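You operate a simulated robot arm through the tools that you are given. There is no shell and no other tool.

Carry out the task below with a simulated robot arm. There is one attempt and no reset: what you move stays moved.

JOB
Swap the black rucksack's bag for the packed black bag, then zip up.
Fine: set the rucksack's old bag on the small white table.

The check looks at the end state, three seconds after you hand in, the way a careful person would. Anything else that was tipped, shoved, dropped, spilled or broken makes it a failure.

ROBOT AND FRAMES
A 6-joint arm with a two-finger parallel gripper, fixed in place. Base frame: the origin is at the foot of the arm, x ahead of it, y to its left, z up. Readings come in mm, degrees, newtons and seconds.
Its first joint turns from -166.0 to 166.0 degrees. Payload 3.91 kg.
The TCP is the grasp point between the finger pads, 30 mm short of the fingertips. In the tool frame z runs along the fingers and y along their closing line. The gripper opens to 110 mm. The fingers are 20 mm wide and 10 mm thick; the gripper's body (48 by 112 mm) begins 55 mm behind the TCP.
Orientation is that of the tool frame in the base frame, as [roll, pitch, yaw] about the fixed x, y, z axes, in that order (R = Rz(yaw) Ry(pitch) Rx(roll)). With the fingers straight down and closing along the base's y, the tool's x points along the base's -x, its y along +y and its z along -z.

CONTROLS
- The arm moves only by the tool drive_tool. Its argument "series" is a list of rows, each a list of 7 numbers: the shift along the base's x, y, z in units of 400 mm (1.0 is 400 mm), then the turn, a rotation vector about the base's x, y, z in units of 120 degrees (1.0 is 120 degrees), then the finger opening in mm, from 0 to 110. In form: [[tx, ty, tz, wx, wy, wz, hand], ...]. A call has 1 to 20 rows; each row is the pose to reach, as a shift and turn from the pose commanded when the call began. A call with a number of a shift or a turn outside -1 to 1 is refused whole. Each row takes 0.2 s and may step no farther than 50 mm and 8.6 degrees from the row before; otherwise, or with a gripper value out of range, the whole call is refused. A pose out of reach is approached as far as the arm can. The call stops where the force on the tool passes 90 N (or 10 N more than at its start, if that is more) or the arm is blocked; 0.2 s more then pass. Each finger travels about 108 mm/s and halts on what it meets, pressing with about 30 N; the grip force reading is that of the motor and also rises with nothing between the fingers. The clock runs only during rows and for 0.2 s after the last one: add rows that repeat a pose to give the fingers time. The reply holds the time, the measured pose of the TCP, the force on the tool along the base axes, the opening and the grip force, in the units named above and with some noise, with the torque about the TCP (base axes, N m) and any sound that the robot's microphone picked up, and new pictures: "pictures" is both (left out), scene, wrist or none.
- Cameras (640 x 400 px; columns grow to the right, rows downward): "scene" is fixed at [61.5, -496.8, 1380.8]; the picture's right is [0.17, -0.99, 0.00], its down [-0.68, -0.11, -0.73] and it looks along [0.72, 0.12, -0.69] (base axes); focal length 214 px, centre (320, 200). "wrist" rides on the gripper at [72, 17, -103] in the tool frame; the picture's right is [-0.23, 0.97, 0.00], its down [-0.76, -0.18, -0.62] and it looks along [-0.61, -0.14, 0.78] (tool axes); focal length 222 px, centre (320, 200).
- measure_at(camera, pixels): for up to 12 pixels [column, row] of the newest picture of that camera ("zoom" is the newest enlarged one), the place [x, y, z] in the base frame of the surface seen there, good to about 3 mm, but the place of the scene camera against the robot may be out by one fixed shift of up to 18 mm in any direction. It takes no simulated time.
- zoom(camera, box): a new picture of the part [left, top, right, bottom] of that camera's present view, enlarged. It takes no simulated time.
- hand_in(): hands the job in; it is judged then, once.

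Unless the task says otherwise, let go and move clear before handing in.

The tools are called after "Emit:" as a command line: name --pt "numbers of a row" for each row, then --argument value for the rest, lists and objects as JSON in quotes. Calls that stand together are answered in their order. drive_tool: Moves the arm, as the interface text tells. Its arguments: {"type":"object","properties":{"series":{"type":"array","items":{"type":"array","items":{"type":"number"}}},"pictures":{"type":"string","enum":["both","scene","wrist","none"]}},"required":["series"]} The other tools are called the same way: measure_at (camera, pixels) gives the place of the surface under pixels of a picture; zoom (camera, box) takes an enlarged picture of a part of a camera's view; hand_in () hands the job in.

At the start:

```text
time_s: 0.0
tcp_pos: [371.0, -586.1, 1221.7]
tool_rot: [-180.0, 0.1, 180.0]
force: [-0.2, 0.6, -0.1]
ft_torque: [0.0, 0.02, 0.04]
finger_gap: 110.0
gripper_force: 0.0
```

scene: 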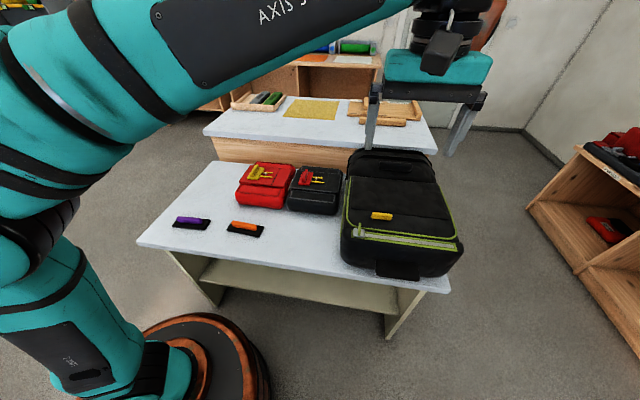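
wrist: 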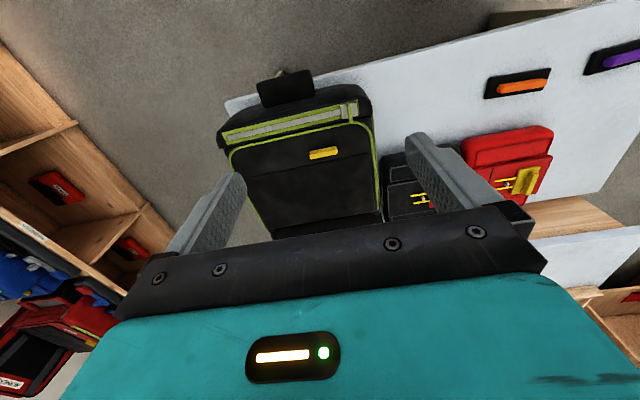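

The scene picture shows a black rucksack (about pixel 400,215) with a lime zip and a yellow pull at (381,216), a red bag (265,183) and a black bag (315,190), plus two small tables. I'll enlarge these areas before moving.

Emit:
zoom --camera "scene" --box '[320, 130, 480, 290]'

Emit:
zoom --camera "scene" --box '[130, 130, 350, 270]'

Emit:
zoom --camera "scene" --box '[190, 60, 450, 170]'

Emit:
zoom --camera "wrist" --box '[200, 50, 400, 250]'

Emit:
zoom --camera "scene" --box '[500, 100, 640, 300]'

Emit:
zoom --camera "wrist" --box '[0, 100, 200, 400]'

```text
2.50 times, centred on (400, 210) of scene
```

zoom: 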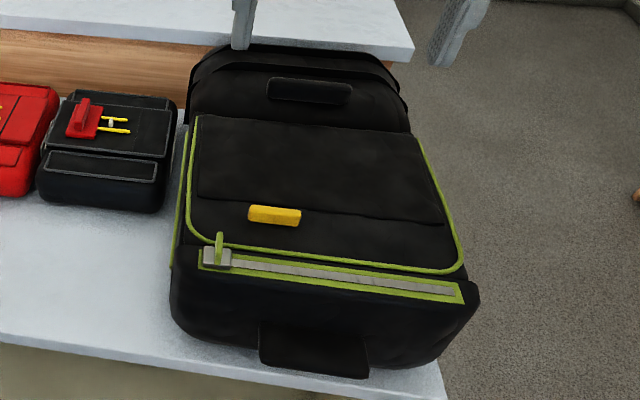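

```text
2.86 times, centred on (240, 200) of scene
```

zoom: 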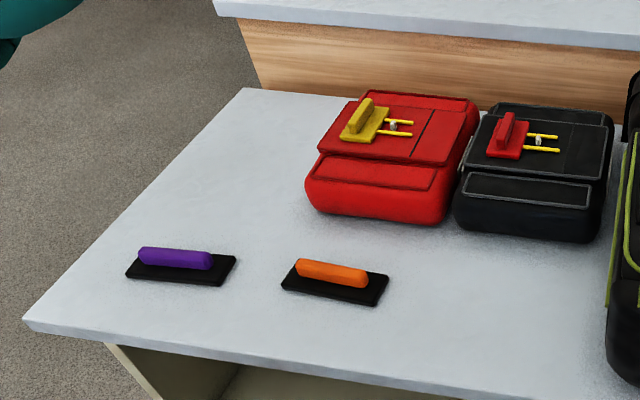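

```text
2.46 times, centred on (320, 115) of scene
```

zoom: 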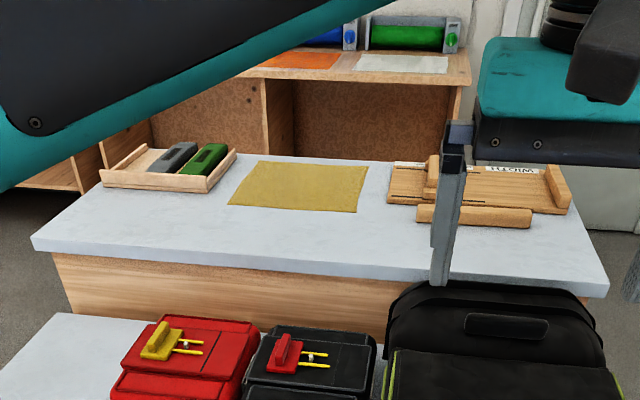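

```text
2.00 times, centred on (300, 150) of wrist
```

zoom: 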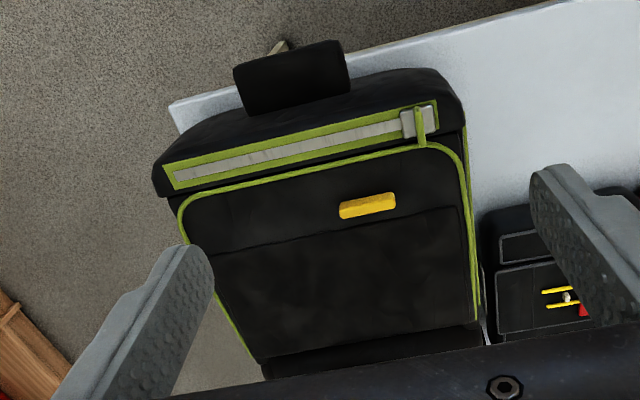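

```text
2.00 times, centred on (570, 200) of scene
```

zoom: 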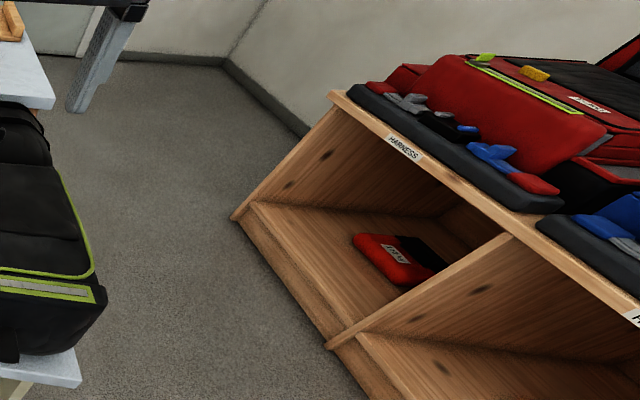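

```text
1.33 times, centred on (100, 250) of wrist
```

zoom: 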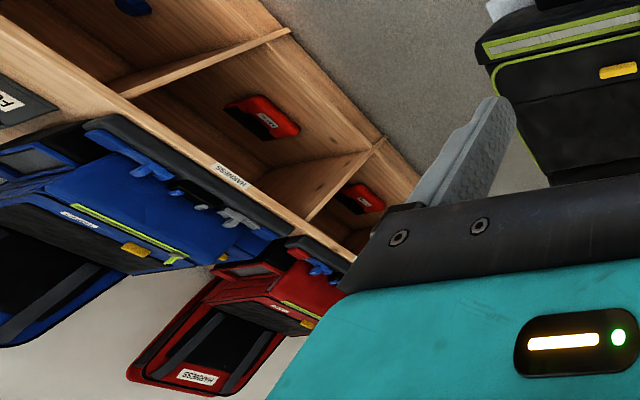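

The zoom shows the rucksack's zip strip, with its slider at about scene pixel (374,232), and a yellow pull at (388,216). Each bag has a buckle or handle on top. I'll measure the key places.

Emit:
measure_at --camera "scene" --pixels '[[373, 232], [375, 228], [388, 216], [435, 246], [398, 270], [350, 228], [465, 240], [400, 163], [455, 270], [345, 250], [400, 200], [360, 155]]'

Emit:
measure_at --camera "scene" --pixels '[[140, 242], [215, 162], [450, 290], [205, 130], [435, 150], [270, 97], [412, 115], [310, 108], [255, 100], [380, 108], [390, 122], [191, 221]]'

Emit:
measure_at --camera "scene" --pixels '[[244, 227], [318, 178], [303, 179], [322, 178], [255, 174], [270, 173], [240, 190], [285, 200], [293, 208], [332, 210], [310, 168], [340, 170]]'

```text
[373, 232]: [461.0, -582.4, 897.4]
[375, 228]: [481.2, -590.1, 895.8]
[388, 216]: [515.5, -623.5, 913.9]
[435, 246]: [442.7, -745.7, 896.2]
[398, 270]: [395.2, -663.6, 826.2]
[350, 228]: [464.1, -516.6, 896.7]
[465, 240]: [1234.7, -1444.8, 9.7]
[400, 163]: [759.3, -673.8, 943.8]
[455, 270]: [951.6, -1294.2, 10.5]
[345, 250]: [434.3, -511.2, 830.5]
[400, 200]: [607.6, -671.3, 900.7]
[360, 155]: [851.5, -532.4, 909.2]
```

```text
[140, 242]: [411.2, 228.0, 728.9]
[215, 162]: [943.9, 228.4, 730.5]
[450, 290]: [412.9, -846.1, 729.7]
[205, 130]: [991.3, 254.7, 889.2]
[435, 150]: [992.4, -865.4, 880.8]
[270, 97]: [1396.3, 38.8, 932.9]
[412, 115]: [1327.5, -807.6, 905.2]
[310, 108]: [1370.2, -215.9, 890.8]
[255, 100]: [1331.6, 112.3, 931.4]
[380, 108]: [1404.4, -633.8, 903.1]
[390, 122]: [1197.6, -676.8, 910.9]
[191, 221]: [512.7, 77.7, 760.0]
```

```text
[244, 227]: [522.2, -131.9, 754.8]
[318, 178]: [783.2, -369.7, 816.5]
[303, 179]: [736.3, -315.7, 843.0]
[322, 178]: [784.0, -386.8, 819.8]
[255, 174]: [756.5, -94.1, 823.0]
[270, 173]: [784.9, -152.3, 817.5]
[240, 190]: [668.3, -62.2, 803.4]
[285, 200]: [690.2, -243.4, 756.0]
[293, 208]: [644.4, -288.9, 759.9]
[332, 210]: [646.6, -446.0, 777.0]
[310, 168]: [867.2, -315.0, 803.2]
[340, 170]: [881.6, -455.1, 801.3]
```

The near table top is at z≈730 and the far one at z≈890 starts at x≈991, so the far one is mostly out of reach. I haven't identified the "small white table" yet, so I'll sweep the wrist camera around by turning the tool.

Emit:
drive_tool --pt "0 0 0 0 0 -0.07 110" --pt "0 0 0 0 0 -0.14 110" --pt "0 0 0 0 0 -0.21 110" --pt "0 0 0 0 0 -0.28 110" --pt "0 0 0 0 0 -0.35 110" --pt "0 0 0 0 0 -0.42 110" --pt "0 0 0 0 0 -0.49 110" --pt "0 0 0 0 0 -0.56 110" --pictures "wrist"

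```text
time_s: 1.8
tcp_pos: [370.7, -585.6, 1222.4]
tool_rot: [-179.9, -0.1, 112.7]
force: [0.7, -0.7, -0.8]
ft_torque: [0.0, 0.02, 0.03]
finger_gap: 110.1
gripper_force: 0.1
```

wrist: 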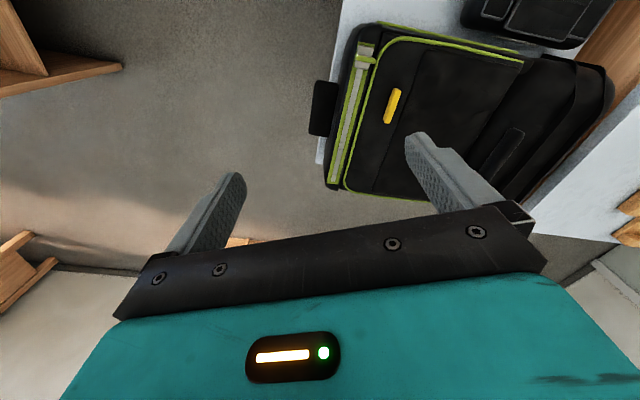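

The view toward -y shows floor and shelf edges at (60,60) and (20,270), but no small table yet. I'll keep turning to look behind.

Emit:
drive_tool --pt "0 0 0 0 0 -0.07 110" --pt "0 0 0 0 0 -0.14 110" --pt "0 0 0 0 0 -0.21 110" --pt "0 0 0 0 0 -0.28 110" --pt "0 0 0 0 0 -0.35 110" --pt "0 0 0 0 0 -0.42 110" --pt "0 0 0 0 0 -0.49 110" --pt "0 0 0 0 0 -0.56 110" --pictures "wrist"

```text
time_s: 3.6
tcp_pos: [371.6, -585.1, 1221.9]
tool_rot: [-179.9, 0.0, 45.5]
force: [-1.1, 0.7, 0.5]
ft_torque: [-0.01, 0.02, 0.01]
finger_gap: 110.2
gripper_force: 0.2
```

wrist: 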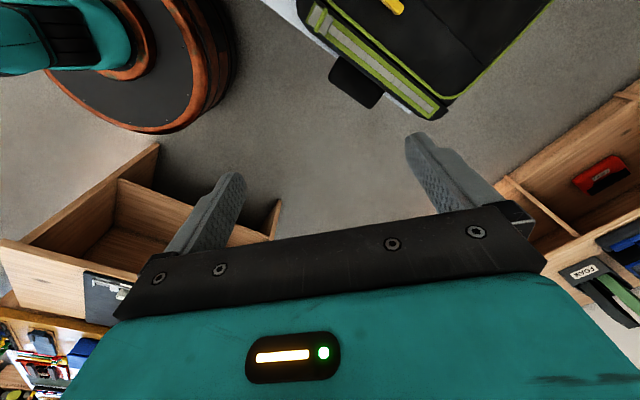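

This view shows shelving to the right and behind, but no small white table. I'll turn back and swing the arm to look left.

Emit:
drive_tool --pt "0 0.1 0 0 0 0.07 110" --pt "0 0.2 0 0 0 0.14 110" --pt "0 0.3 0 0 0 0.21 110" --pt "0 0.4 0 0 0 0.28 110" --pt "0 0.5 0 0 0 0.35 110" --pt "0.02 0.6 0 0 0 0.42 110" --pt "0.1 0.68 0 0 0 0.49 110" --pt "0.18 0.75 0 0 0 0.56 110" --pt "0.26 0.8 0 0 0 0.63 110" --pt "0.34 0.85 0 0 0 0.7 110" --pt "0.38 0.9 0 0 0 0.77 110" --pt "0.4 0.95 0 0 0 0.84 110" --pt "0.4 1 0 0 0 0.91 110" --pt "0.4 1 0 0 0 0.98 110" --pictures "wrist"

```text
time_s: 6.6
tcp_pos: [529.8, -186.1, 1222.7]
tool_rot: [179.9, 0.0, 163.3]
force: [0.2, 0.1, -0.8]
ft_torque: [-0.02, -0.02, 0.02]
finger_gap: 110.2
gripper_force: 0.1
```

wrist: 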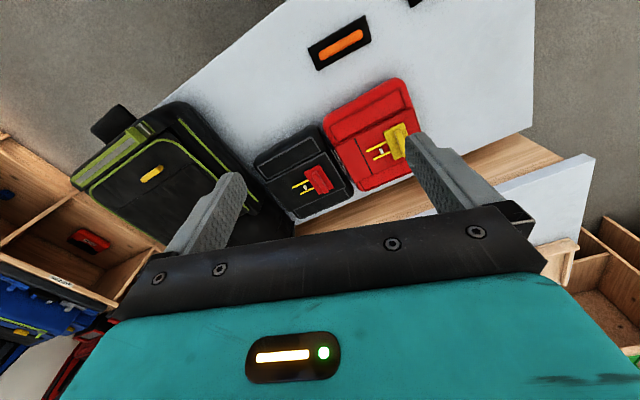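

Now the camera is over the work table, with the black and red bags visible at (305,175) and (375,130). I'll keep swinging toward +y to look left.

Emit:
drive_tool --pt "0 0.1 0 0 0 0.07 110" --pt "0 0.2 0 0 0 0.14 110" --pt "0 0.3 0 0 0 0.21 110" --pt "0 0.4 0 0 0 0.28 110" --pt "0 0.5 0 0 0 0.35 110" --pt "0 0.6 0 0 0 0.42 110" --pt "-0.05 0.7 0 0 0 0.49 110" --pt "-0.1 0.8 0 0 0 0.56 110" --pt "-0.15 0.9 0 0 0 0.63 110" --pt "-0.2 1.0 0 0 0 0.7 110" --pt "-0.2 1.0 0 0 0 0.77 110" --pt "-0.2 1.0 0 0 0 0.84 110" --pictures "both"

```text
time_s: 9.2
tcp_pos: [451.8, 214.3, 1221.9]
tool_rot: [180.0, 0.0, -95.9]
force: [0.4, 0.3, 0.3]
ft_torque: [-0.01, -0.03, -0.01]
finger_gap: 109.9
gripper_force: 0.0
```

scene: 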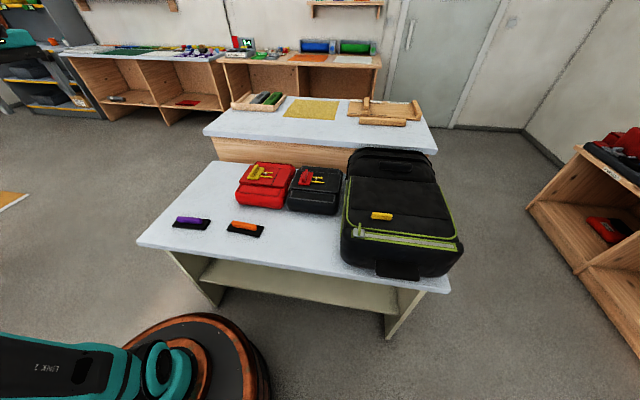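
wrist: 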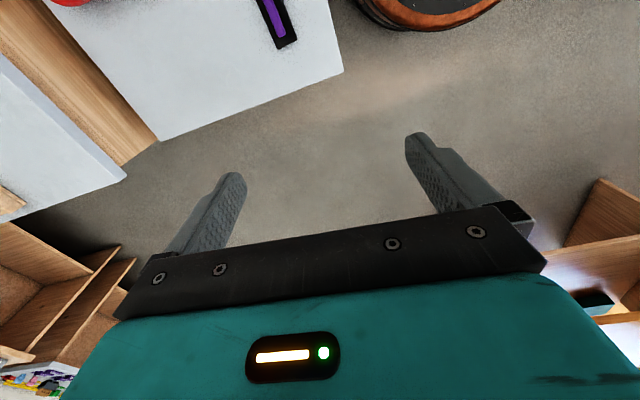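

The left side shows only floor and, in the scene picture, a wooden slab edge at (12,200). I'll keep swinging to look back-left.

Emit:
drive_tool --pt "-0.05 0.1 0 0 0 0.07 110" --pt "-0.1 0.2 0 0 0 0.14 110" --pt "-0.15 0.3 0 0 0 0.21 110" --pt "-0.2 0.4 0 0 0 0.28 110" --pt "-0.3 0.48 0 0 0 0.35 110" --pt "-0.4 0.54 0 0 0 0.42 110" --pt "-0.5 0.58 0 0 0 0.49 110" --pt "-0.6 0.61 0 0 0 0.56 110" --pt "-0.7 0.64 0 0 0 0.63 110" --pictures "wrist"

```text
refused: row 5 steps farther than a row can; nothing moved
```

Emit:
drive_tool --pt "-0.05 0.1 0 0 0 0.07 110" --pt "-0.1 0.2 0 0 0 0.14 110" --pt "-0.15 0.3 0 0 0 0.21 110" --pt "-0.2 0.4 0 0 0 0.28 110" --pt "-0.29 0.46 0 0 0 0.35 110" --pt "-0.38 0.52 0 0 0 0.42 110" --pt "-0.48 0.56 0 0 0 0.49 110" --pt "-0.58 0.59 0 0 0 0.56 110" --pt "-0.68 0.62 0 0 0 0.63 110" --pictures "wrist"

```text
time_s: 11.2
tcp_pos: [178.9, 461.3, 1219.7]
tool_rot: [180.0, 0.0, -20.3]
force: [0.1, 0.8, -0.7]
ft_torque: [0.03, 0.0, 0.01]
finger_gap: 110.0
gripper_force: 0.0
```

wrist: 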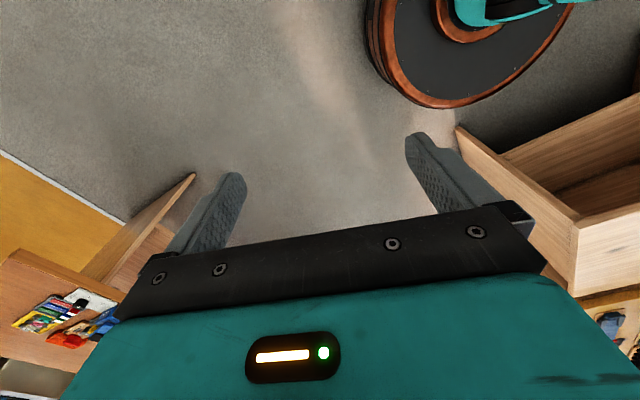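

No small table shows within reach here either. I'll measure some of what's behind and left, and enlarge the scene views to tell the tables apart.

Emit:
measure_at --camera "wrist" --pixels '[[40, 200], [5, 155], [120, 220], [460, 130], [575, 225], [630, 250], [540, 160], [630, 100], [60, 300], [610, 330]]'

Emit:
zoom --camera "scene" --box '[190, 80, 450, 240]'

Emit:
zoom --camera "scene" --box '[0, 0, 240, 150]'

Emit:
zoom --camera "scene" --box '[330, 140, 470, 290]'

Emit:
zoom --camera "scene" --box '[340, 85, 430, 141]'

```text
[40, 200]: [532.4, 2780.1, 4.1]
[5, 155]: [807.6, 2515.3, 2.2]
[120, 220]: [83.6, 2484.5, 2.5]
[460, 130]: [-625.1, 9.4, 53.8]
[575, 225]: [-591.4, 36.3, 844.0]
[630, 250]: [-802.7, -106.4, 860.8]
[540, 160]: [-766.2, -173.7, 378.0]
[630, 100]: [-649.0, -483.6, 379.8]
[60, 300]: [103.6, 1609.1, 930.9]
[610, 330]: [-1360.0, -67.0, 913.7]
```

```text
2.46 times, centred on (320, 160) of scene
```

zoom: 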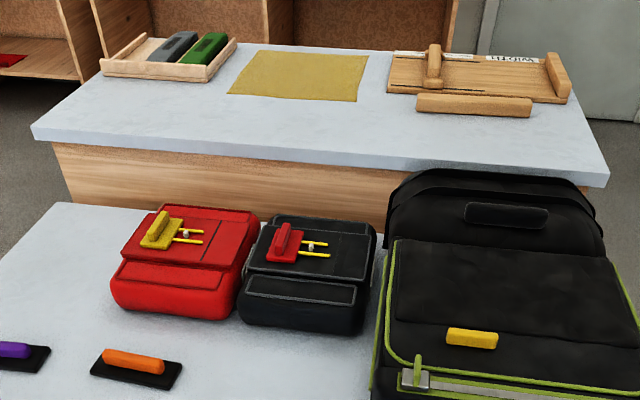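

```text
2.67 times, centred on (120, 75) of scene
```

zoom: 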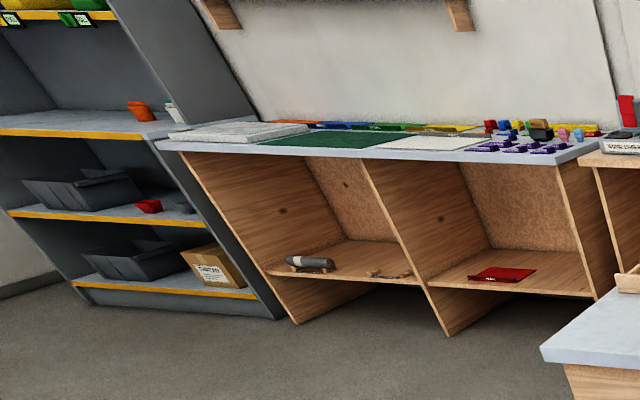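

```text
2.67 times, centred on (400, 215) of scene
```

zoom: 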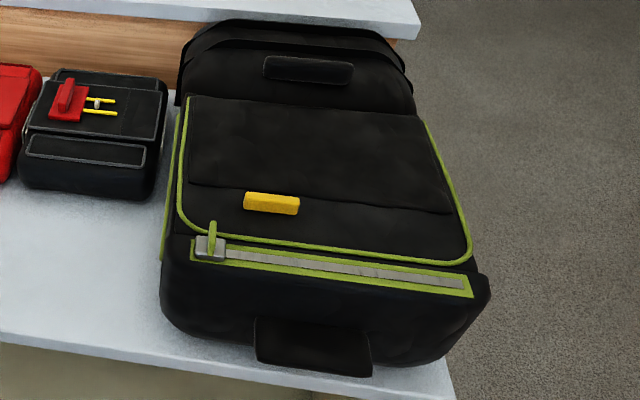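

```text
7.11 times, centred on (385, 113) of scene
```

zoom: 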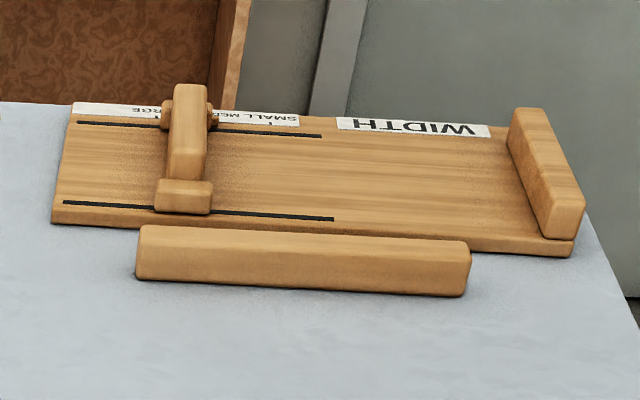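

The near table (z 730, about 530 x 1075 mm) holds everything I have to handle. Before I treat it as the small white table, I'll look behind the robot with a tilted camera to rule out another one.

Emit:
drive_tool --pt "0 0 0 0 0 0.07 110" --pt "0 0 0 0 0 0.14 110" --pt "0 0 0 0 0 0.21 110" --pt "0 0 0 0 0 0.28 110" --pt "0 0 0 0 0 0.35 110" --pt "0 0 0 0 0 0.42 110" --pictures "wrist"

```text
time_s: 12.6
tcp_pos: [177.8, 462.5, 1220.4]
tool_rot: [179.9, 0.0, 30.0]
force: [0.5, 1.0, -0.3]
ft_torque: [-0.01, 0.0, -0.02]
finger_gap: 110.0
gripper_force: 0.0
```

wrist: 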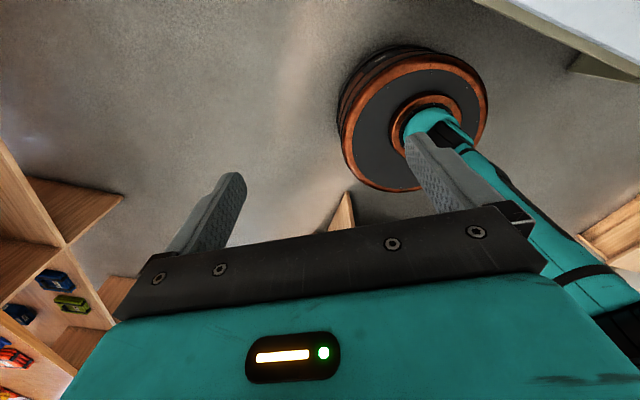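

I'll tilt the tool up so the visible upper half of the picture takes in what stands behind.

Emit:
drive_tool --pt "0 0 0 -0.02 0.064 0 110" --pt "0 0 0 -0.039 0.128 0 110" --pt "0 0 0 -0.058 0.19 0 110" --pt "0 0 0 -0.077 0.254 0 110" --pt "0 0 0 -0.096 0.318 0 110" --pictures "wrist"

```text
time_s: 13.8
tcp_pos: [141.5, 479.1, 1161.4]
tool_rot: [-167.9, 37.4, 33.5]
force: [-0.5, 0.4, 0.8]
ft_torque: [0.03, -0.02, -0.02]
finger_gap: 110.2
gripper_force: 0.0
out of reach, approached as far as the arm can: row 3, 4, 5
```

wrist: 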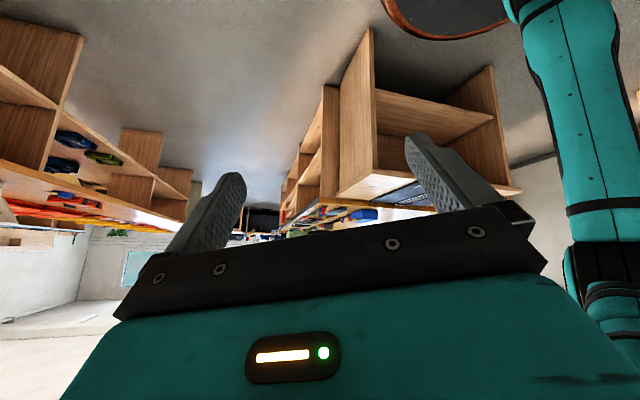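

Only wooden cabinets stand behind, no other small table. I'll measure the far table's depth to compare it with the near one.

Emit:
measure_at --camera "scene" --pixels '[[236, 97], [285, 97], [418, 108], [426, 130], [300, 96], [345, 98], [290, 115], [338, 117], [225, 160], [430, 280], [300, 285], [215, 275]]'

Emit:
zoom --camera "scene" --box '[130, 90, 470, 345]'

```text
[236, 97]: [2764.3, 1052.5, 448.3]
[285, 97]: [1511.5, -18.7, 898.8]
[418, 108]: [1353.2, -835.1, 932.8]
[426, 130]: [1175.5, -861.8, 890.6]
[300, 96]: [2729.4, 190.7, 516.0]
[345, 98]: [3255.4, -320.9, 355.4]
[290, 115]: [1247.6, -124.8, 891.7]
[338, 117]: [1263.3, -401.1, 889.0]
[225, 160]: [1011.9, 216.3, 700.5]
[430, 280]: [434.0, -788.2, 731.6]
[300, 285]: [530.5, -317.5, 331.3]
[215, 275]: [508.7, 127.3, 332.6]
```

```text
1.57 times, centred on (300, 218) of scene
```

zoom: 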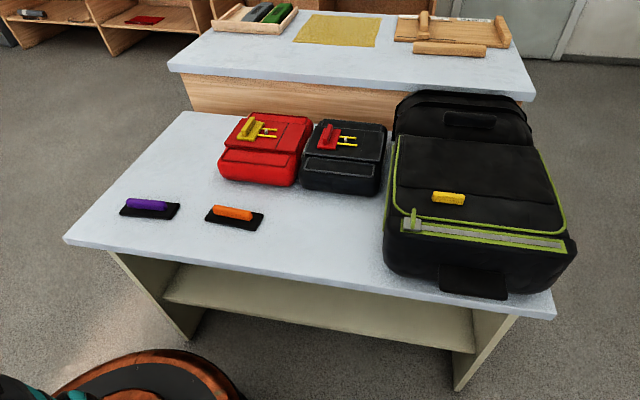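

The near table is the smaller one (about 533 x 1074 mm against 560 x 1120 mm), has a painted white frame and is fully in reach, so I take it as the small white table. I'll undo the tilt and go back over the bags to inspect them.

Emit:
drive_tool --pt "0 0 0 0.02 -0.064 0 110" --pt "0 0 0 0.039 -0.128 0 110" --pt "0 0 0 0.058 -0.19 0 110" --pt "0 0 0 0.077 -0.254 0 110" --pt "0 0 0 0.096 -0.318 0 110" --pictures "none"

Emit:
drive_tool --pt "0.1 -0.06 0 0 0 -0.07 110" --pt "0.2 -0.12 0 0 0 -0.14 110" --pt "0.3 -0.18 0 0 0 -0.21 110" --pt "0.4 -0.24 0 0 0 -0.28 110" --pt "0.5 -0.3 0 0 0 -0.35 110" --pt "0.6 -0.36 0 0 0 -0.42 110" --pt "0.68 -0.43 0 0 0 -0.49 110" --pt "0.73 -0.53 0 0 0 -0.56 110" --pt "0.75 -0.63 0 0 0 -0.63 110" --pt "0.75 -0.73 0 0 0 -0.7 110" --pt "0.75 -0.83 0 0 0 -0.77 110" --pt "0.75 -0.93 0 0 0 -0.84 110" --pictures "none"

```text
time_s: 15.0
tcp_pos: [140.5, 478.1, 1159.6]
tool_rot: [180.0, -0.1, 30.0]
force: [-0.2, 0.0, -0.5]
ft_torque: [0.01, 0.07, 0.03]
finger_gap: 109.9
gripper_force: 0.2
```

```text
time_s: 17.6
tcp_pos: [441.4, 107.8, 1159.1]
tool_rot: [-180.0, -0.1, -71.0]
force: [0.3, 0.4, -0.2]
ft_torque: [-0.03, -0.03, 0.01]
finger_gap: 110.1
gripper_force: 0.0
```

Continuing toward the black bag while turning the tool back to face forward.

Emit:
drive_tool --pt "0.03 -0.08 0 0 0 -0.07 110" --pt "0.06 -0.16 0 0 0 -0.14 110" --pt "0.09 -0.24 0 0 0 -0.21 110" --pt "0.12 -0.32 0 0 0 -0.28 110" --pt "0.15 -0.4 0 0 0 -0.35 110" --pt "0.18 -0.48 0 0 0 -0.42 110" --pt "0.21 -0.56 0 0 0 -0.49 110" --pt "0.24 -0.64 0 0 0 -0.56 110" --pt "0.27 -0.72 0 0 0 -0.63 110" --pt "0.3 -0.8 0 0 0 -0.7 110" --pt "0.33 -0.88 0 0 0 -0.77 110" --pt "0.36 -0.94 0 0 0 -0.84 110" --pt "0.39 -1 0 0 0 -0.908 110" --pictures "both"

```text
time_s: 20.4
tcp_pos: [597.3, -294.2, 1160.9]
tool_rot: [-180.0, -0.1, -179.8]
force: [0.4, -0.1, -0.1]
ft_torque: [-0.02, -0.02, -0.03]
finger_gap: 110.0
gripper_force: 0.0
```

scene: 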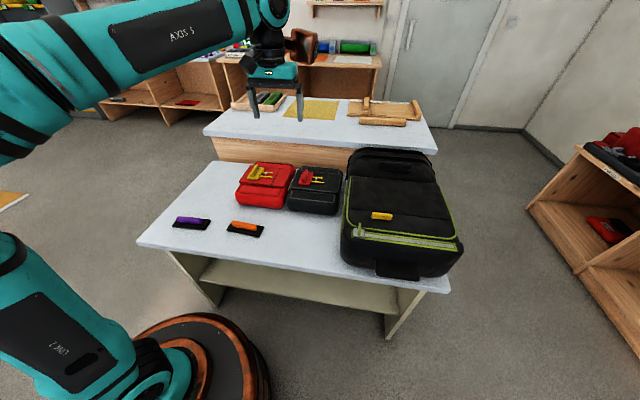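
wrist: 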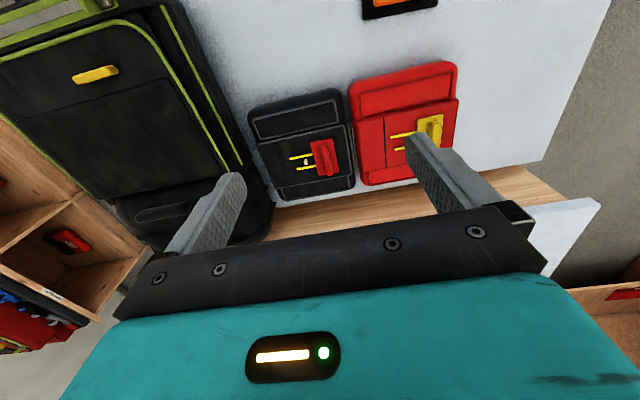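

Emit:
zoom --camera "wrist" --box '[240, 50, 470, 210]'

Emit:
zoom --camera "wrist" --box '[0, 0, 250, 240]'

Emit:
measure_at --camera "wrist" --pixels '[[248, 106], [338, 90], [353, 185], [280, 200], [318, 155], [328, 145], [302, 157], [300, 168], [318, 175], [95, 75], [365, 85], [60, 110]]'

```text
2.50 times, centred on (355, 130) of wrist
```

zoom: 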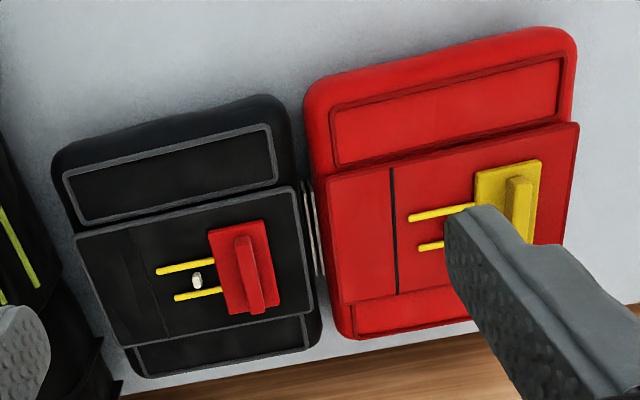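

```text
1.67 times, centred on (125, 120) of wrist
```

zoom: 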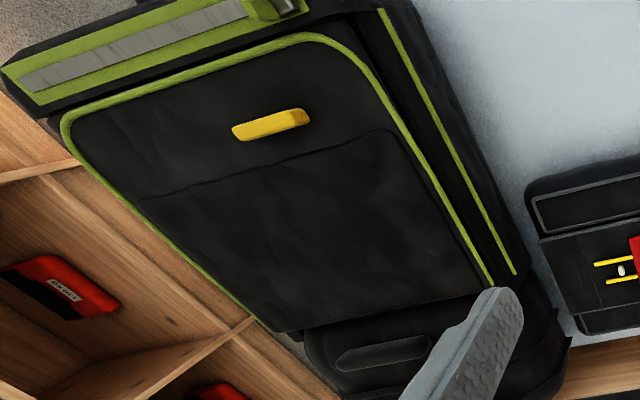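

```text
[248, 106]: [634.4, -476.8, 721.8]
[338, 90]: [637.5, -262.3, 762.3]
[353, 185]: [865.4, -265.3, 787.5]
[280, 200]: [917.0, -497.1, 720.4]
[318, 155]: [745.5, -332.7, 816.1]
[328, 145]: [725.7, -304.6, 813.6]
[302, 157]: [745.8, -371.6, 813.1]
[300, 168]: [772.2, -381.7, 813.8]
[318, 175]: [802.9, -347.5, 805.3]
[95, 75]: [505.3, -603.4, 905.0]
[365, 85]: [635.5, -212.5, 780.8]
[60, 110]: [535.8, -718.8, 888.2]
```

The black bag (wrist pixel 318,155) has a red plate with a fin on two yellow rails, and a bead at the middle of the bag near (-372 in y). I'll go closer for a sharper look at how that works.

Emit:
drive_tool --pt "0.05 -0.05 -0.08 0 0 0 110" --pt "0.1 -0.1 -0.16 0 0 0 110" --pt "0.15 -0.15 -0.24 0 0 0 110" --pt "0.2 -0.2 -0.32 0 0 0 110" --pt "0.2 -0.2 -0.4 0 0 0 110" --pictures "wrist"

```text
time_s: 21.6
tcp_pos: [676.5, -374.0, 1001.6]
tool_rot: [180.0, 0.0, -179.8]
force: [-0.1, 0.0, 1.3]
ft_torque: [-0.01, -0.03, -0.03]
finger_gap: 109.7
gripper_force: 0.0
```

wrist: 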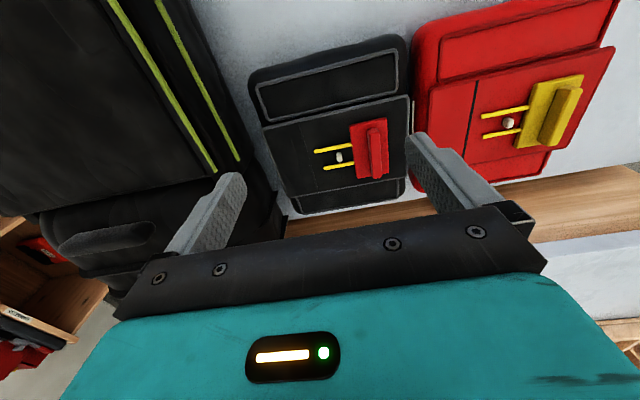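

Emit:
zoom --camera "wrist" --box '[310, 100, 420, 200]'

Emit:
zoom --camera "wrist" --box '[450, 50, 610, 170]'

Emit:
measure_at --camera "wrist" --pixels '[[339, 157], [318, 151], [325, 168], [372, 130], [378, 178], [352, 125], [388, 120], [393, 175], [362, 178], [374, 152], [264, 127], [283, 210]]'

Emit:
measure_at --camera "wrist" --pixels '[[250, 78], [405, 40], [403, 200], [410, 110], [300, 213], [290, 70], [253, 90], [398, 55], [330, 200], [400, 95], [287, 205], [398, 180]]'

```text
4.00 times, centred on (365, 150) of wrist
```

zoom: 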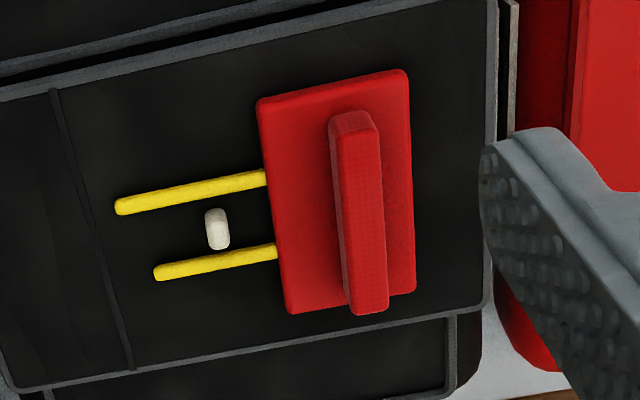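

```text
3.33 times, centred on (530, 110) of wrist
```

zoom: 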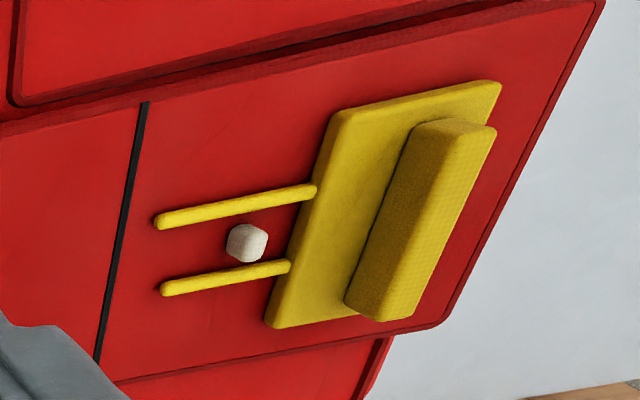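

```text
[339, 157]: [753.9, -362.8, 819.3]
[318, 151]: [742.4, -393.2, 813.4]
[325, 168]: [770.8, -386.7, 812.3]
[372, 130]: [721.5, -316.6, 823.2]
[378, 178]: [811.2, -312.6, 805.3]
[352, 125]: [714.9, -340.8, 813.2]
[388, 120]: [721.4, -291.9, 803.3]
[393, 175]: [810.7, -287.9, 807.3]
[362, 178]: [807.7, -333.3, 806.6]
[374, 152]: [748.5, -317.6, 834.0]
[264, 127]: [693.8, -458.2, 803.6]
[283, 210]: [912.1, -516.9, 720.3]
```

```text
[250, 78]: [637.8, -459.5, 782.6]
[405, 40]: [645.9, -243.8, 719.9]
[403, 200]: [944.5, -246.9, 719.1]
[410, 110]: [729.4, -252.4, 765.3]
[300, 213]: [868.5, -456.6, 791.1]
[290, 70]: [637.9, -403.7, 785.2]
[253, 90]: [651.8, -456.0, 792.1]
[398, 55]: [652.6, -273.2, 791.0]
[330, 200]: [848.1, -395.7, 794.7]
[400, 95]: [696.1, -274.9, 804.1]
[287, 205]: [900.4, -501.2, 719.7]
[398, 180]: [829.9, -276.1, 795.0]
```

The plate's fin spans about x 722–790 at y≈-315, z up to 843, and the bag centre is about (757,-365). Now I'll look closely at the rucksack's zip and pull.

Emit:
drive_tool --pt "-0.06 -0.05 0.08 0 0 0 110" --pt "-0.14 -0.1 0.14 0 0 0 110" --pt "-0.24 -0.15 0.14 0 0 0 110" --pt "-0.34 -0.2 0.14 0 0 0 110" --pt "-0.43 -0.25 0.14 0 0 0 110" --pt "-0.52 -0.3 0.14 0 0 0 110" --pt "-0.6 -0.36 0.14 0 0 0 110" --pt "-0.66 -0.42 0.14 0 0 0 110" --pt "-0.72 -0.5 0.14 0 0 0 110" --pt "-0.76 -0.58 0.14 0 0 0 110" --pictures "both"

```text
time_s: 23.8
tcp_pos: [371.5, -606.0, 1056.6]
tool_rot: [179.9, -0.1, -179.7]
force: [-0.8, -0.8, 0.1]
ft_torque: [-0.03, 0.01, 0.01]
finger_gap: 110.1
gripper_force: 0.1
```

scene: 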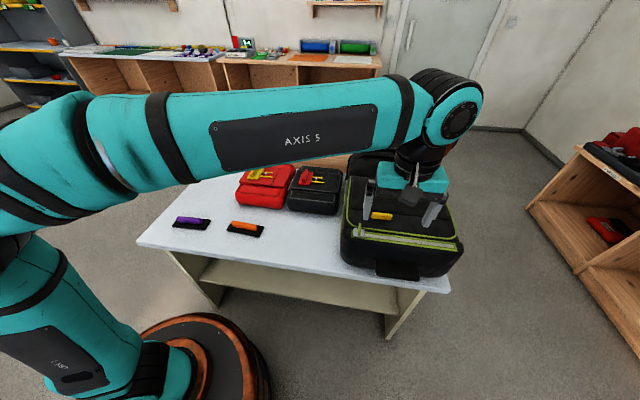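
wrist: 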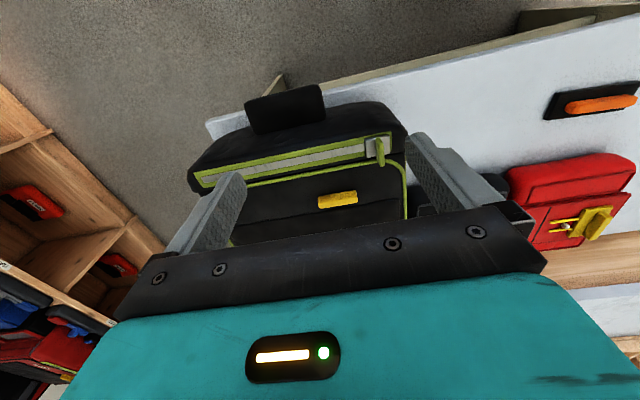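

Emit:
zoom --camera "wrist" --box '[180, 80, 430, 220]'

Emit:
zoom --camera "wrist" --box '[330, 110, 430, 190]'

Emit:
measure_at --camera "wrist" --pixels '[[375, 148], [382, 152], [379, 140], [381, 160], [390, 145], [205, 178], [320, 200], [354, 192], [340, 198], [300, 160], [370, 140], [285, 105]]'

```text
2.56 times, centred on (305, 150) of wrist
```

zoom: 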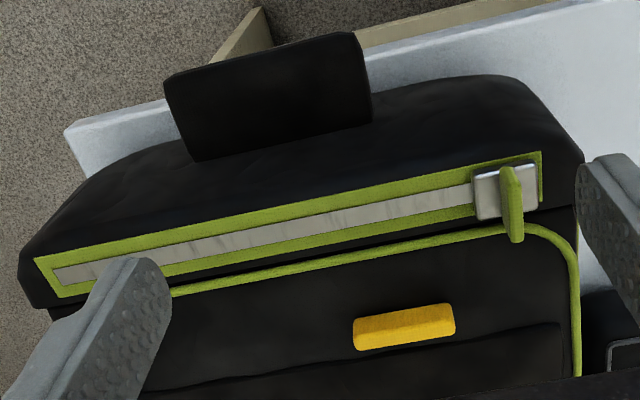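

```text
5.00 times, centred on (380, 150) of wrist
```

zoom: 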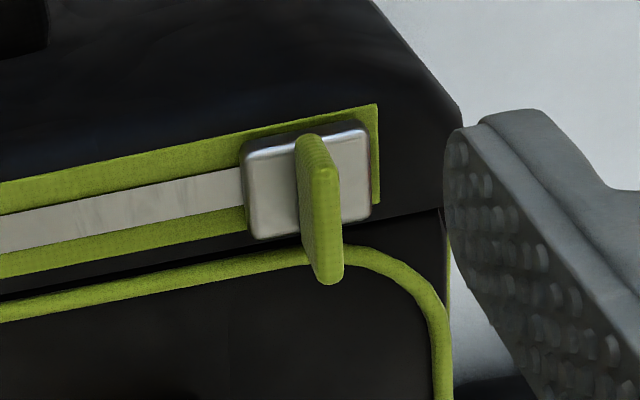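

```text
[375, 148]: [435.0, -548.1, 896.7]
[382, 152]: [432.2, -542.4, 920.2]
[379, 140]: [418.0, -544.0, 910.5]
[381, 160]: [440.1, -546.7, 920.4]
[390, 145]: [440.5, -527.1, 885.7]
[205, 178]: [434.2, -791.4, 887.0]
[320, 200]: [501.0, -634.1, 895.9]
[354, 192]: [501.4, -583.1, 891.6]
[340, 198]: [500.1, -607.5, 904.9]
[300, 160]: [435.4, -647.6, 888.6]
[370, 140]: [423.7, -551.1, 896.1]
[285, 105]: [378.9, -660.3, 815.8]
```

The wrist camera puts the zip slider at about (433,-546,897), with its lime tab running along x and topping out near z 920. The yellow pull is at (501,-608,900), and the strip runs to y≈-791. I'll move above the tab and narrow the fingers.

Emit:
drive_tool --pt "0.05 0.05 -0.05 0 0 0 90" --pt "0.1 0.1 -0.1 0 0 0 70" --pt "0.15 0.152 -0.165 0 0 0 50" --pt "0.15 0.152 -0.165 0 0 0 40" --pictures "wrist"

```text
time_s: 24.8
tcp_pos: [435.8, -541.7, 991.1]
tool_rot: [-180.0, 0.0, -179.8]
force: [-0.5, -0.3, 0.3]
ft_torque: [0.0, -0.02, 0.01]
finger_gap: 40.1
gripper_force: 0.1
```

wrist: 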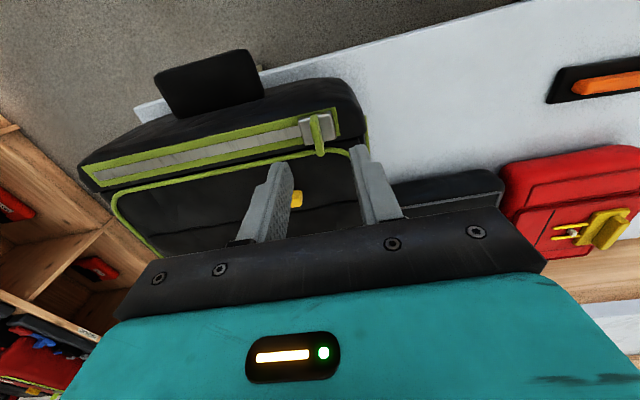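

Emit:
zoom --camera "wrist" --box '[260, 90, 400, 190]'

Emit:
measure_at --camera "wrist" --pixels '[[315, 118], [317, 125], [319, 135], [320, 145], [321, 150], [306, 128], [328, 125], [337, 112], [305, 118]]'

```text
4.00 times, centred on (330, 140) of wrist
```

zoom: 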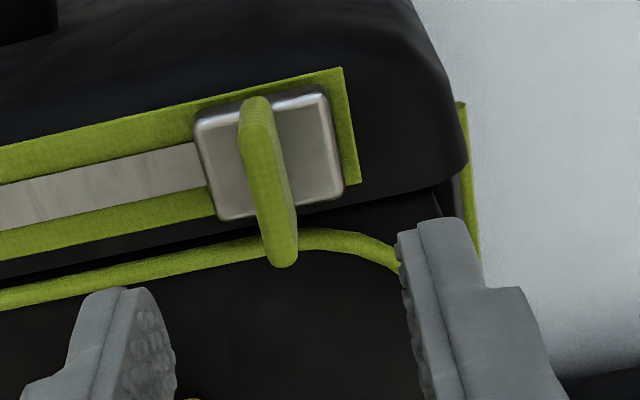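

```text
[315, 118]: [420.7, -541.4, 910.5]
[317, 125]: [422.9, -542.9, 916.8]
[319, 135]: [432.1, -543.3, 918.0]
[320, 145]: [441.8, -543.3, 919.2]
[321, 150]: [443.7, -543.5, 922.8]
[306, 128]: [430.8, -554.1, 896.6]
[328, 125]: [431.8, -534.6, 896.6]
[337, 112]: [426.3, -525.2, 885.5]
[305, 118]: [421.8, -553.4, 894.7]
```

The tab spans x 418–446 at y≈-543 with its top near z 920, so I'm almost right above it. I'll lower to z≈932 and close on it.

Emit:
drive_tool --pt "-0.007 -0.004 -0.05 0 0 0 40" --pt "-0.007 -0.004 -0.1 0 0 0 40" --pt "-0.007 -0.004 -0.147 0 0 0 40" --pt "-0.007 -0.004 -0.147 0 0 0 20" --pt "-0.007 -0.004 -0.147 0 0 0 0" --pt "-0.007 -0.004 -0.147 0 0 0 0" --pictures "wrist"

```text
time_s: 26.2
tcp_pos: [431.2, -544.0, 931.4]
tool_rot: [-180.0, 0.0, -179.8]
force: [-0.4, 0.2, -0.1]
ft_torque: [0.0, -0.04, -0.11]
finger_gap: 6.1
gripper_force: 29.6
```

wrist: 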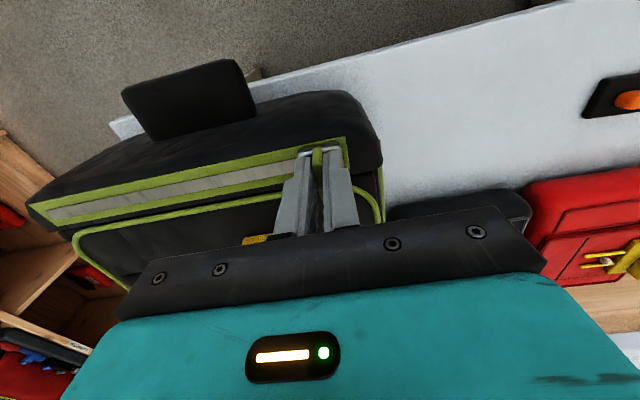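

The fingers hold the tab (gap 6.1 mm). I'll drag it gently along -y and watch the force.

Emit:
drive_tool --pt "0 -0.025 0 0 0 0 0" --pt "0 -0.05 0 0 0 0 0" --pt "0 -0.075 0 0 0 0 0" --pt "0 -0.1 0 0 0 0 0" --pictures "wrist"

```text
time_s: 27.2
tcp_pos: [432.2, -585.6, 932.2]
tool_rot: [180.0, 0.0, -179.6]
force: [9.5, 0.2, 0.9]
ft_torque: [0.0, -0.32, -0.11]
finger_gap: 6.4
gripper_force: 30.4
```

wrist: 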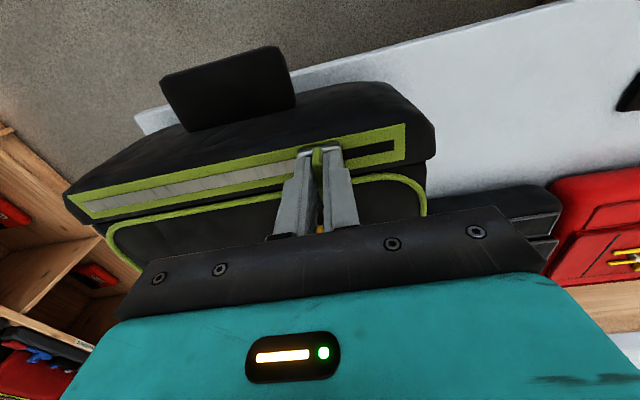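

The zip opens behind the slider (black gap near pixel 375,150), so it was closed at the +y end. There is 9.5 N side force, so I'll check the strip's line before going on.

Emit:
measure_at --camera "wrist" --pixels '[[100, 205], [90, 208], [150, 194], [200, 184], [250, 175], [340, 157], [380, 148], [395, 145]]'

Emit:
zoom --camera "wrist" --box '[60, 80, 440, 260]'

```text
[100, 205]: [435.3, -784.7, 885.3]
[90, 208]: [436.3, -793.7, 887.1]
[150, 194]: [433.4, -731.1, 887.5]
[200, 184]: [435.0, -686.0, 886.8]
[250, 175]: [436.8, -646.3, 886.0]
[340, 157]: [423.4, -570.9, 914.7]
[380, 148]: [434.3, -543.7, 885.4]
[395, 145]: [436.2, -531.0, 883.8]
```

```text
1.68 times, centred on (250, 170) of wrist
```

zoom: 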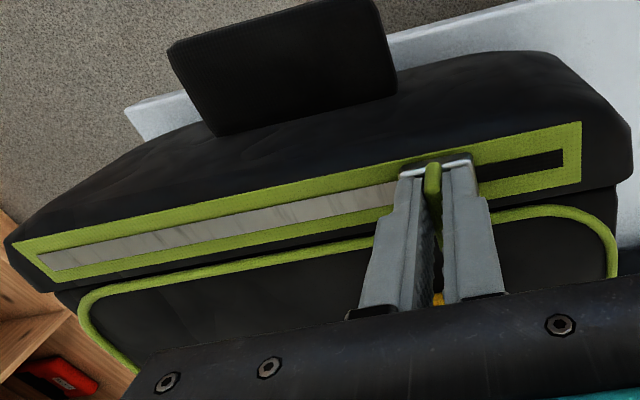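

The strip is centred at x≈435, so I'll add a few mm in x and keep dragging toward the -y end (about -773).

Emit:
drive_tool --pt "0.005 -0.03 0 0 0 0 0" --pt "0.007 -0.06 0 0 0 0 0" --pt "0.007 -0.09 0 0 0 0 0" --pt "0.007 -0.12 0 0 0 0 0" --pt "0.007 -0.15 0 0 0 0 0" --pt "0.007 -0.18 0 0 0 0 0" --pt "0.007 -0.21 0 0 0 0 0" --pt "0.007 -0.24 0 0 0 0 0" --pt "0.007 -0.27 0 0 0 0 0" --pt "0.007 -0.3 0 0 0 0 0" --pt "0.007 -0.33 0 0 0 0 0" --pt "0.007 -0.36 0 0 0 0 0" --pt "0.007 -0.39 0 0 0 0 0" --pt "0.007 -0.42 0 0 0 0 0" --pt "0.007 -0.44 0 0 0 0 0" --pt "0.007 -0.455 0 0 0 0 0" --pictures "both"

```text
time_s: 30.6
tcp_pos: [433.8, -768.4, 931.3]
tool_rot: [-179.9, 0.0, -179.6]
force: [0.1, 0.2, 0.3]
ft_torque: [0.02, -0.03, 0.42]
finger_gap: 6.6
gripper_force: 30.1
```

scene: 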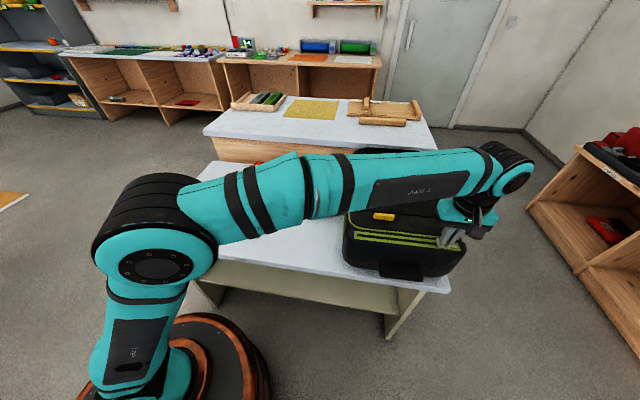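
wrist: 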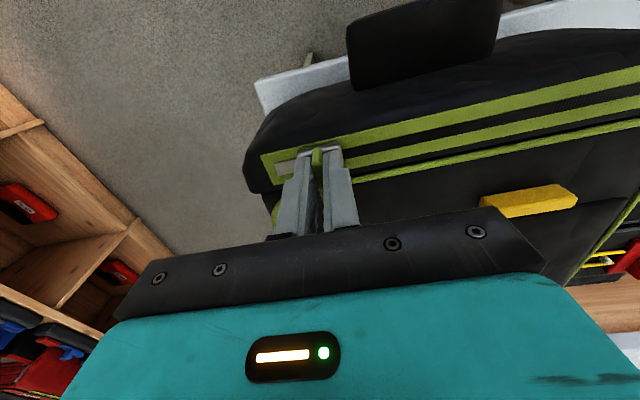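

The slider is at y≈-768 with only a sliver of closed teeth left beyond it, at (280,168). I'll go the last few mm to the stop.

Emit:
drive_tool --pt "0 -0.008 0 0 0 0 0" --pt "0 -0.015 0 0 0 0 0" --pt "0 -0.02 0 0 0 0 0" --pictures "wrist"

```text
time_s: 31.4
tcp_pos: [433.5, -777.3, 931.7]
tool_rot: [180.0, 0.1, -179.7]
force: [-2.6, 0.8, 0.3]
ft_torque: [-0.01, 0.1, 0.42]
finger_gap: 6.4
gripper_force: 29.9
```

wrist: 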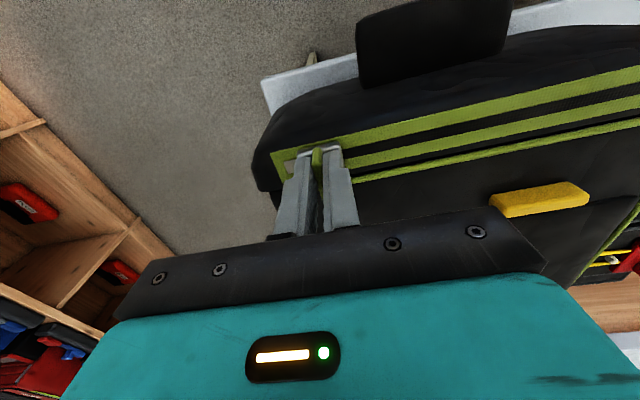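

It still moves freely and a few mm of teeth show at (287,165). I'll ease a bit further.

Emit:
drive_tool --pt "0 -0.008 0 0 0 0 0" --pt "0 -0.015 0 0 0 0 0" --pictures "wrist"

```text
time_s: 32.0
tcp_pos: [433.5, -782.1, 931.6]
tool_rot: [-180.0, 0.0, -179.7]
force: [0.5, 0.7, -0.2]
ft_torque: [0.01, -0.07, 0.43]
finger_gap: 6.5
gripper_force: 30.1
```

wrist: 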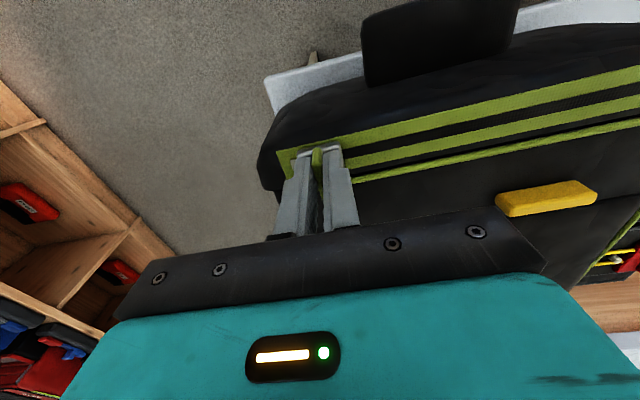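

The slider is now at the strip's end, since no closed teeth remain to its left. I'll release, rise, and look at the rucksack.

Emit:
drive_tool --pt "0 0 0 0 0 0 30" --pt "0 0 0 0 0 0 40" --pt "0 0 0.08 0 0 0 40" --pt "0 0 0.16 0 0 0 60" --pt "0 0.1 0.24 0 0 0 60" --pt "0 0.2 0.3 0 0 0 60" --pt "0 0.3 0.3 0 0 0 60" --pictures "both"

```text
refused: row 5 steps farther than a row can; nothing moved
```

Emit:
drive_tool --pt "0 0 0 0 0 0 30" --pt "0 0 0 0 0 0 40" --pt "0 0 0.08 0 0 0 40" --pt "0 0 0.16 0 0 0 60" --pt "0 0.08 0.22 0 0 0 60" --pt "0 0.16 0.28 0 0 0 60" --pt "0 0.25 0.3 0 0 0 60" --pt "0 0.34 0.3 0 0 0 60" --pictures "both"

```text
time_s: 33.8
tcp_pos: [433.4, -646.8, 1051.9]
tool_rot: [-180.0, 0.0, -179.7]
force: [-0.8, -0.6, -0.7]
ft_torque: [0.03, 0.02, 0.01]
finger_gap: 60.1
gripper_force: 0.1
```

scene: 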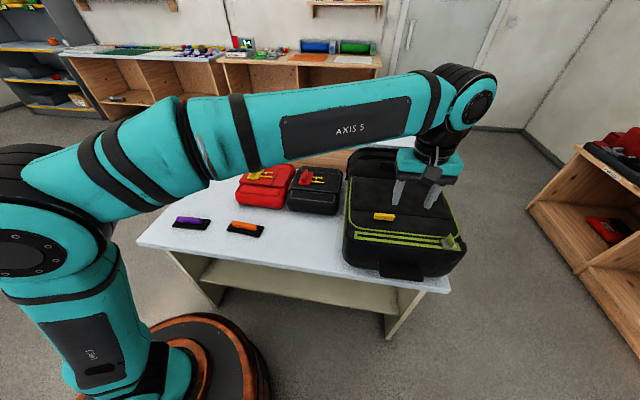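
wrist: 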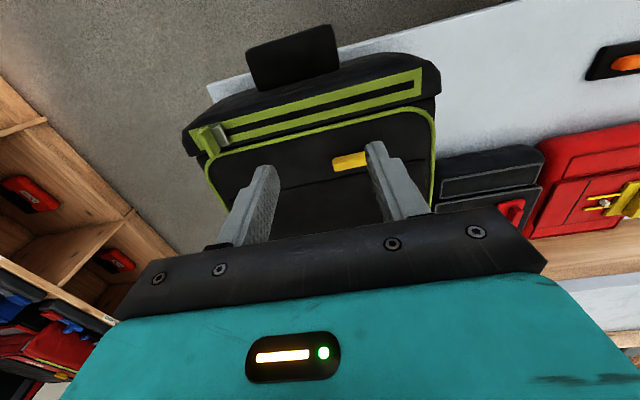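

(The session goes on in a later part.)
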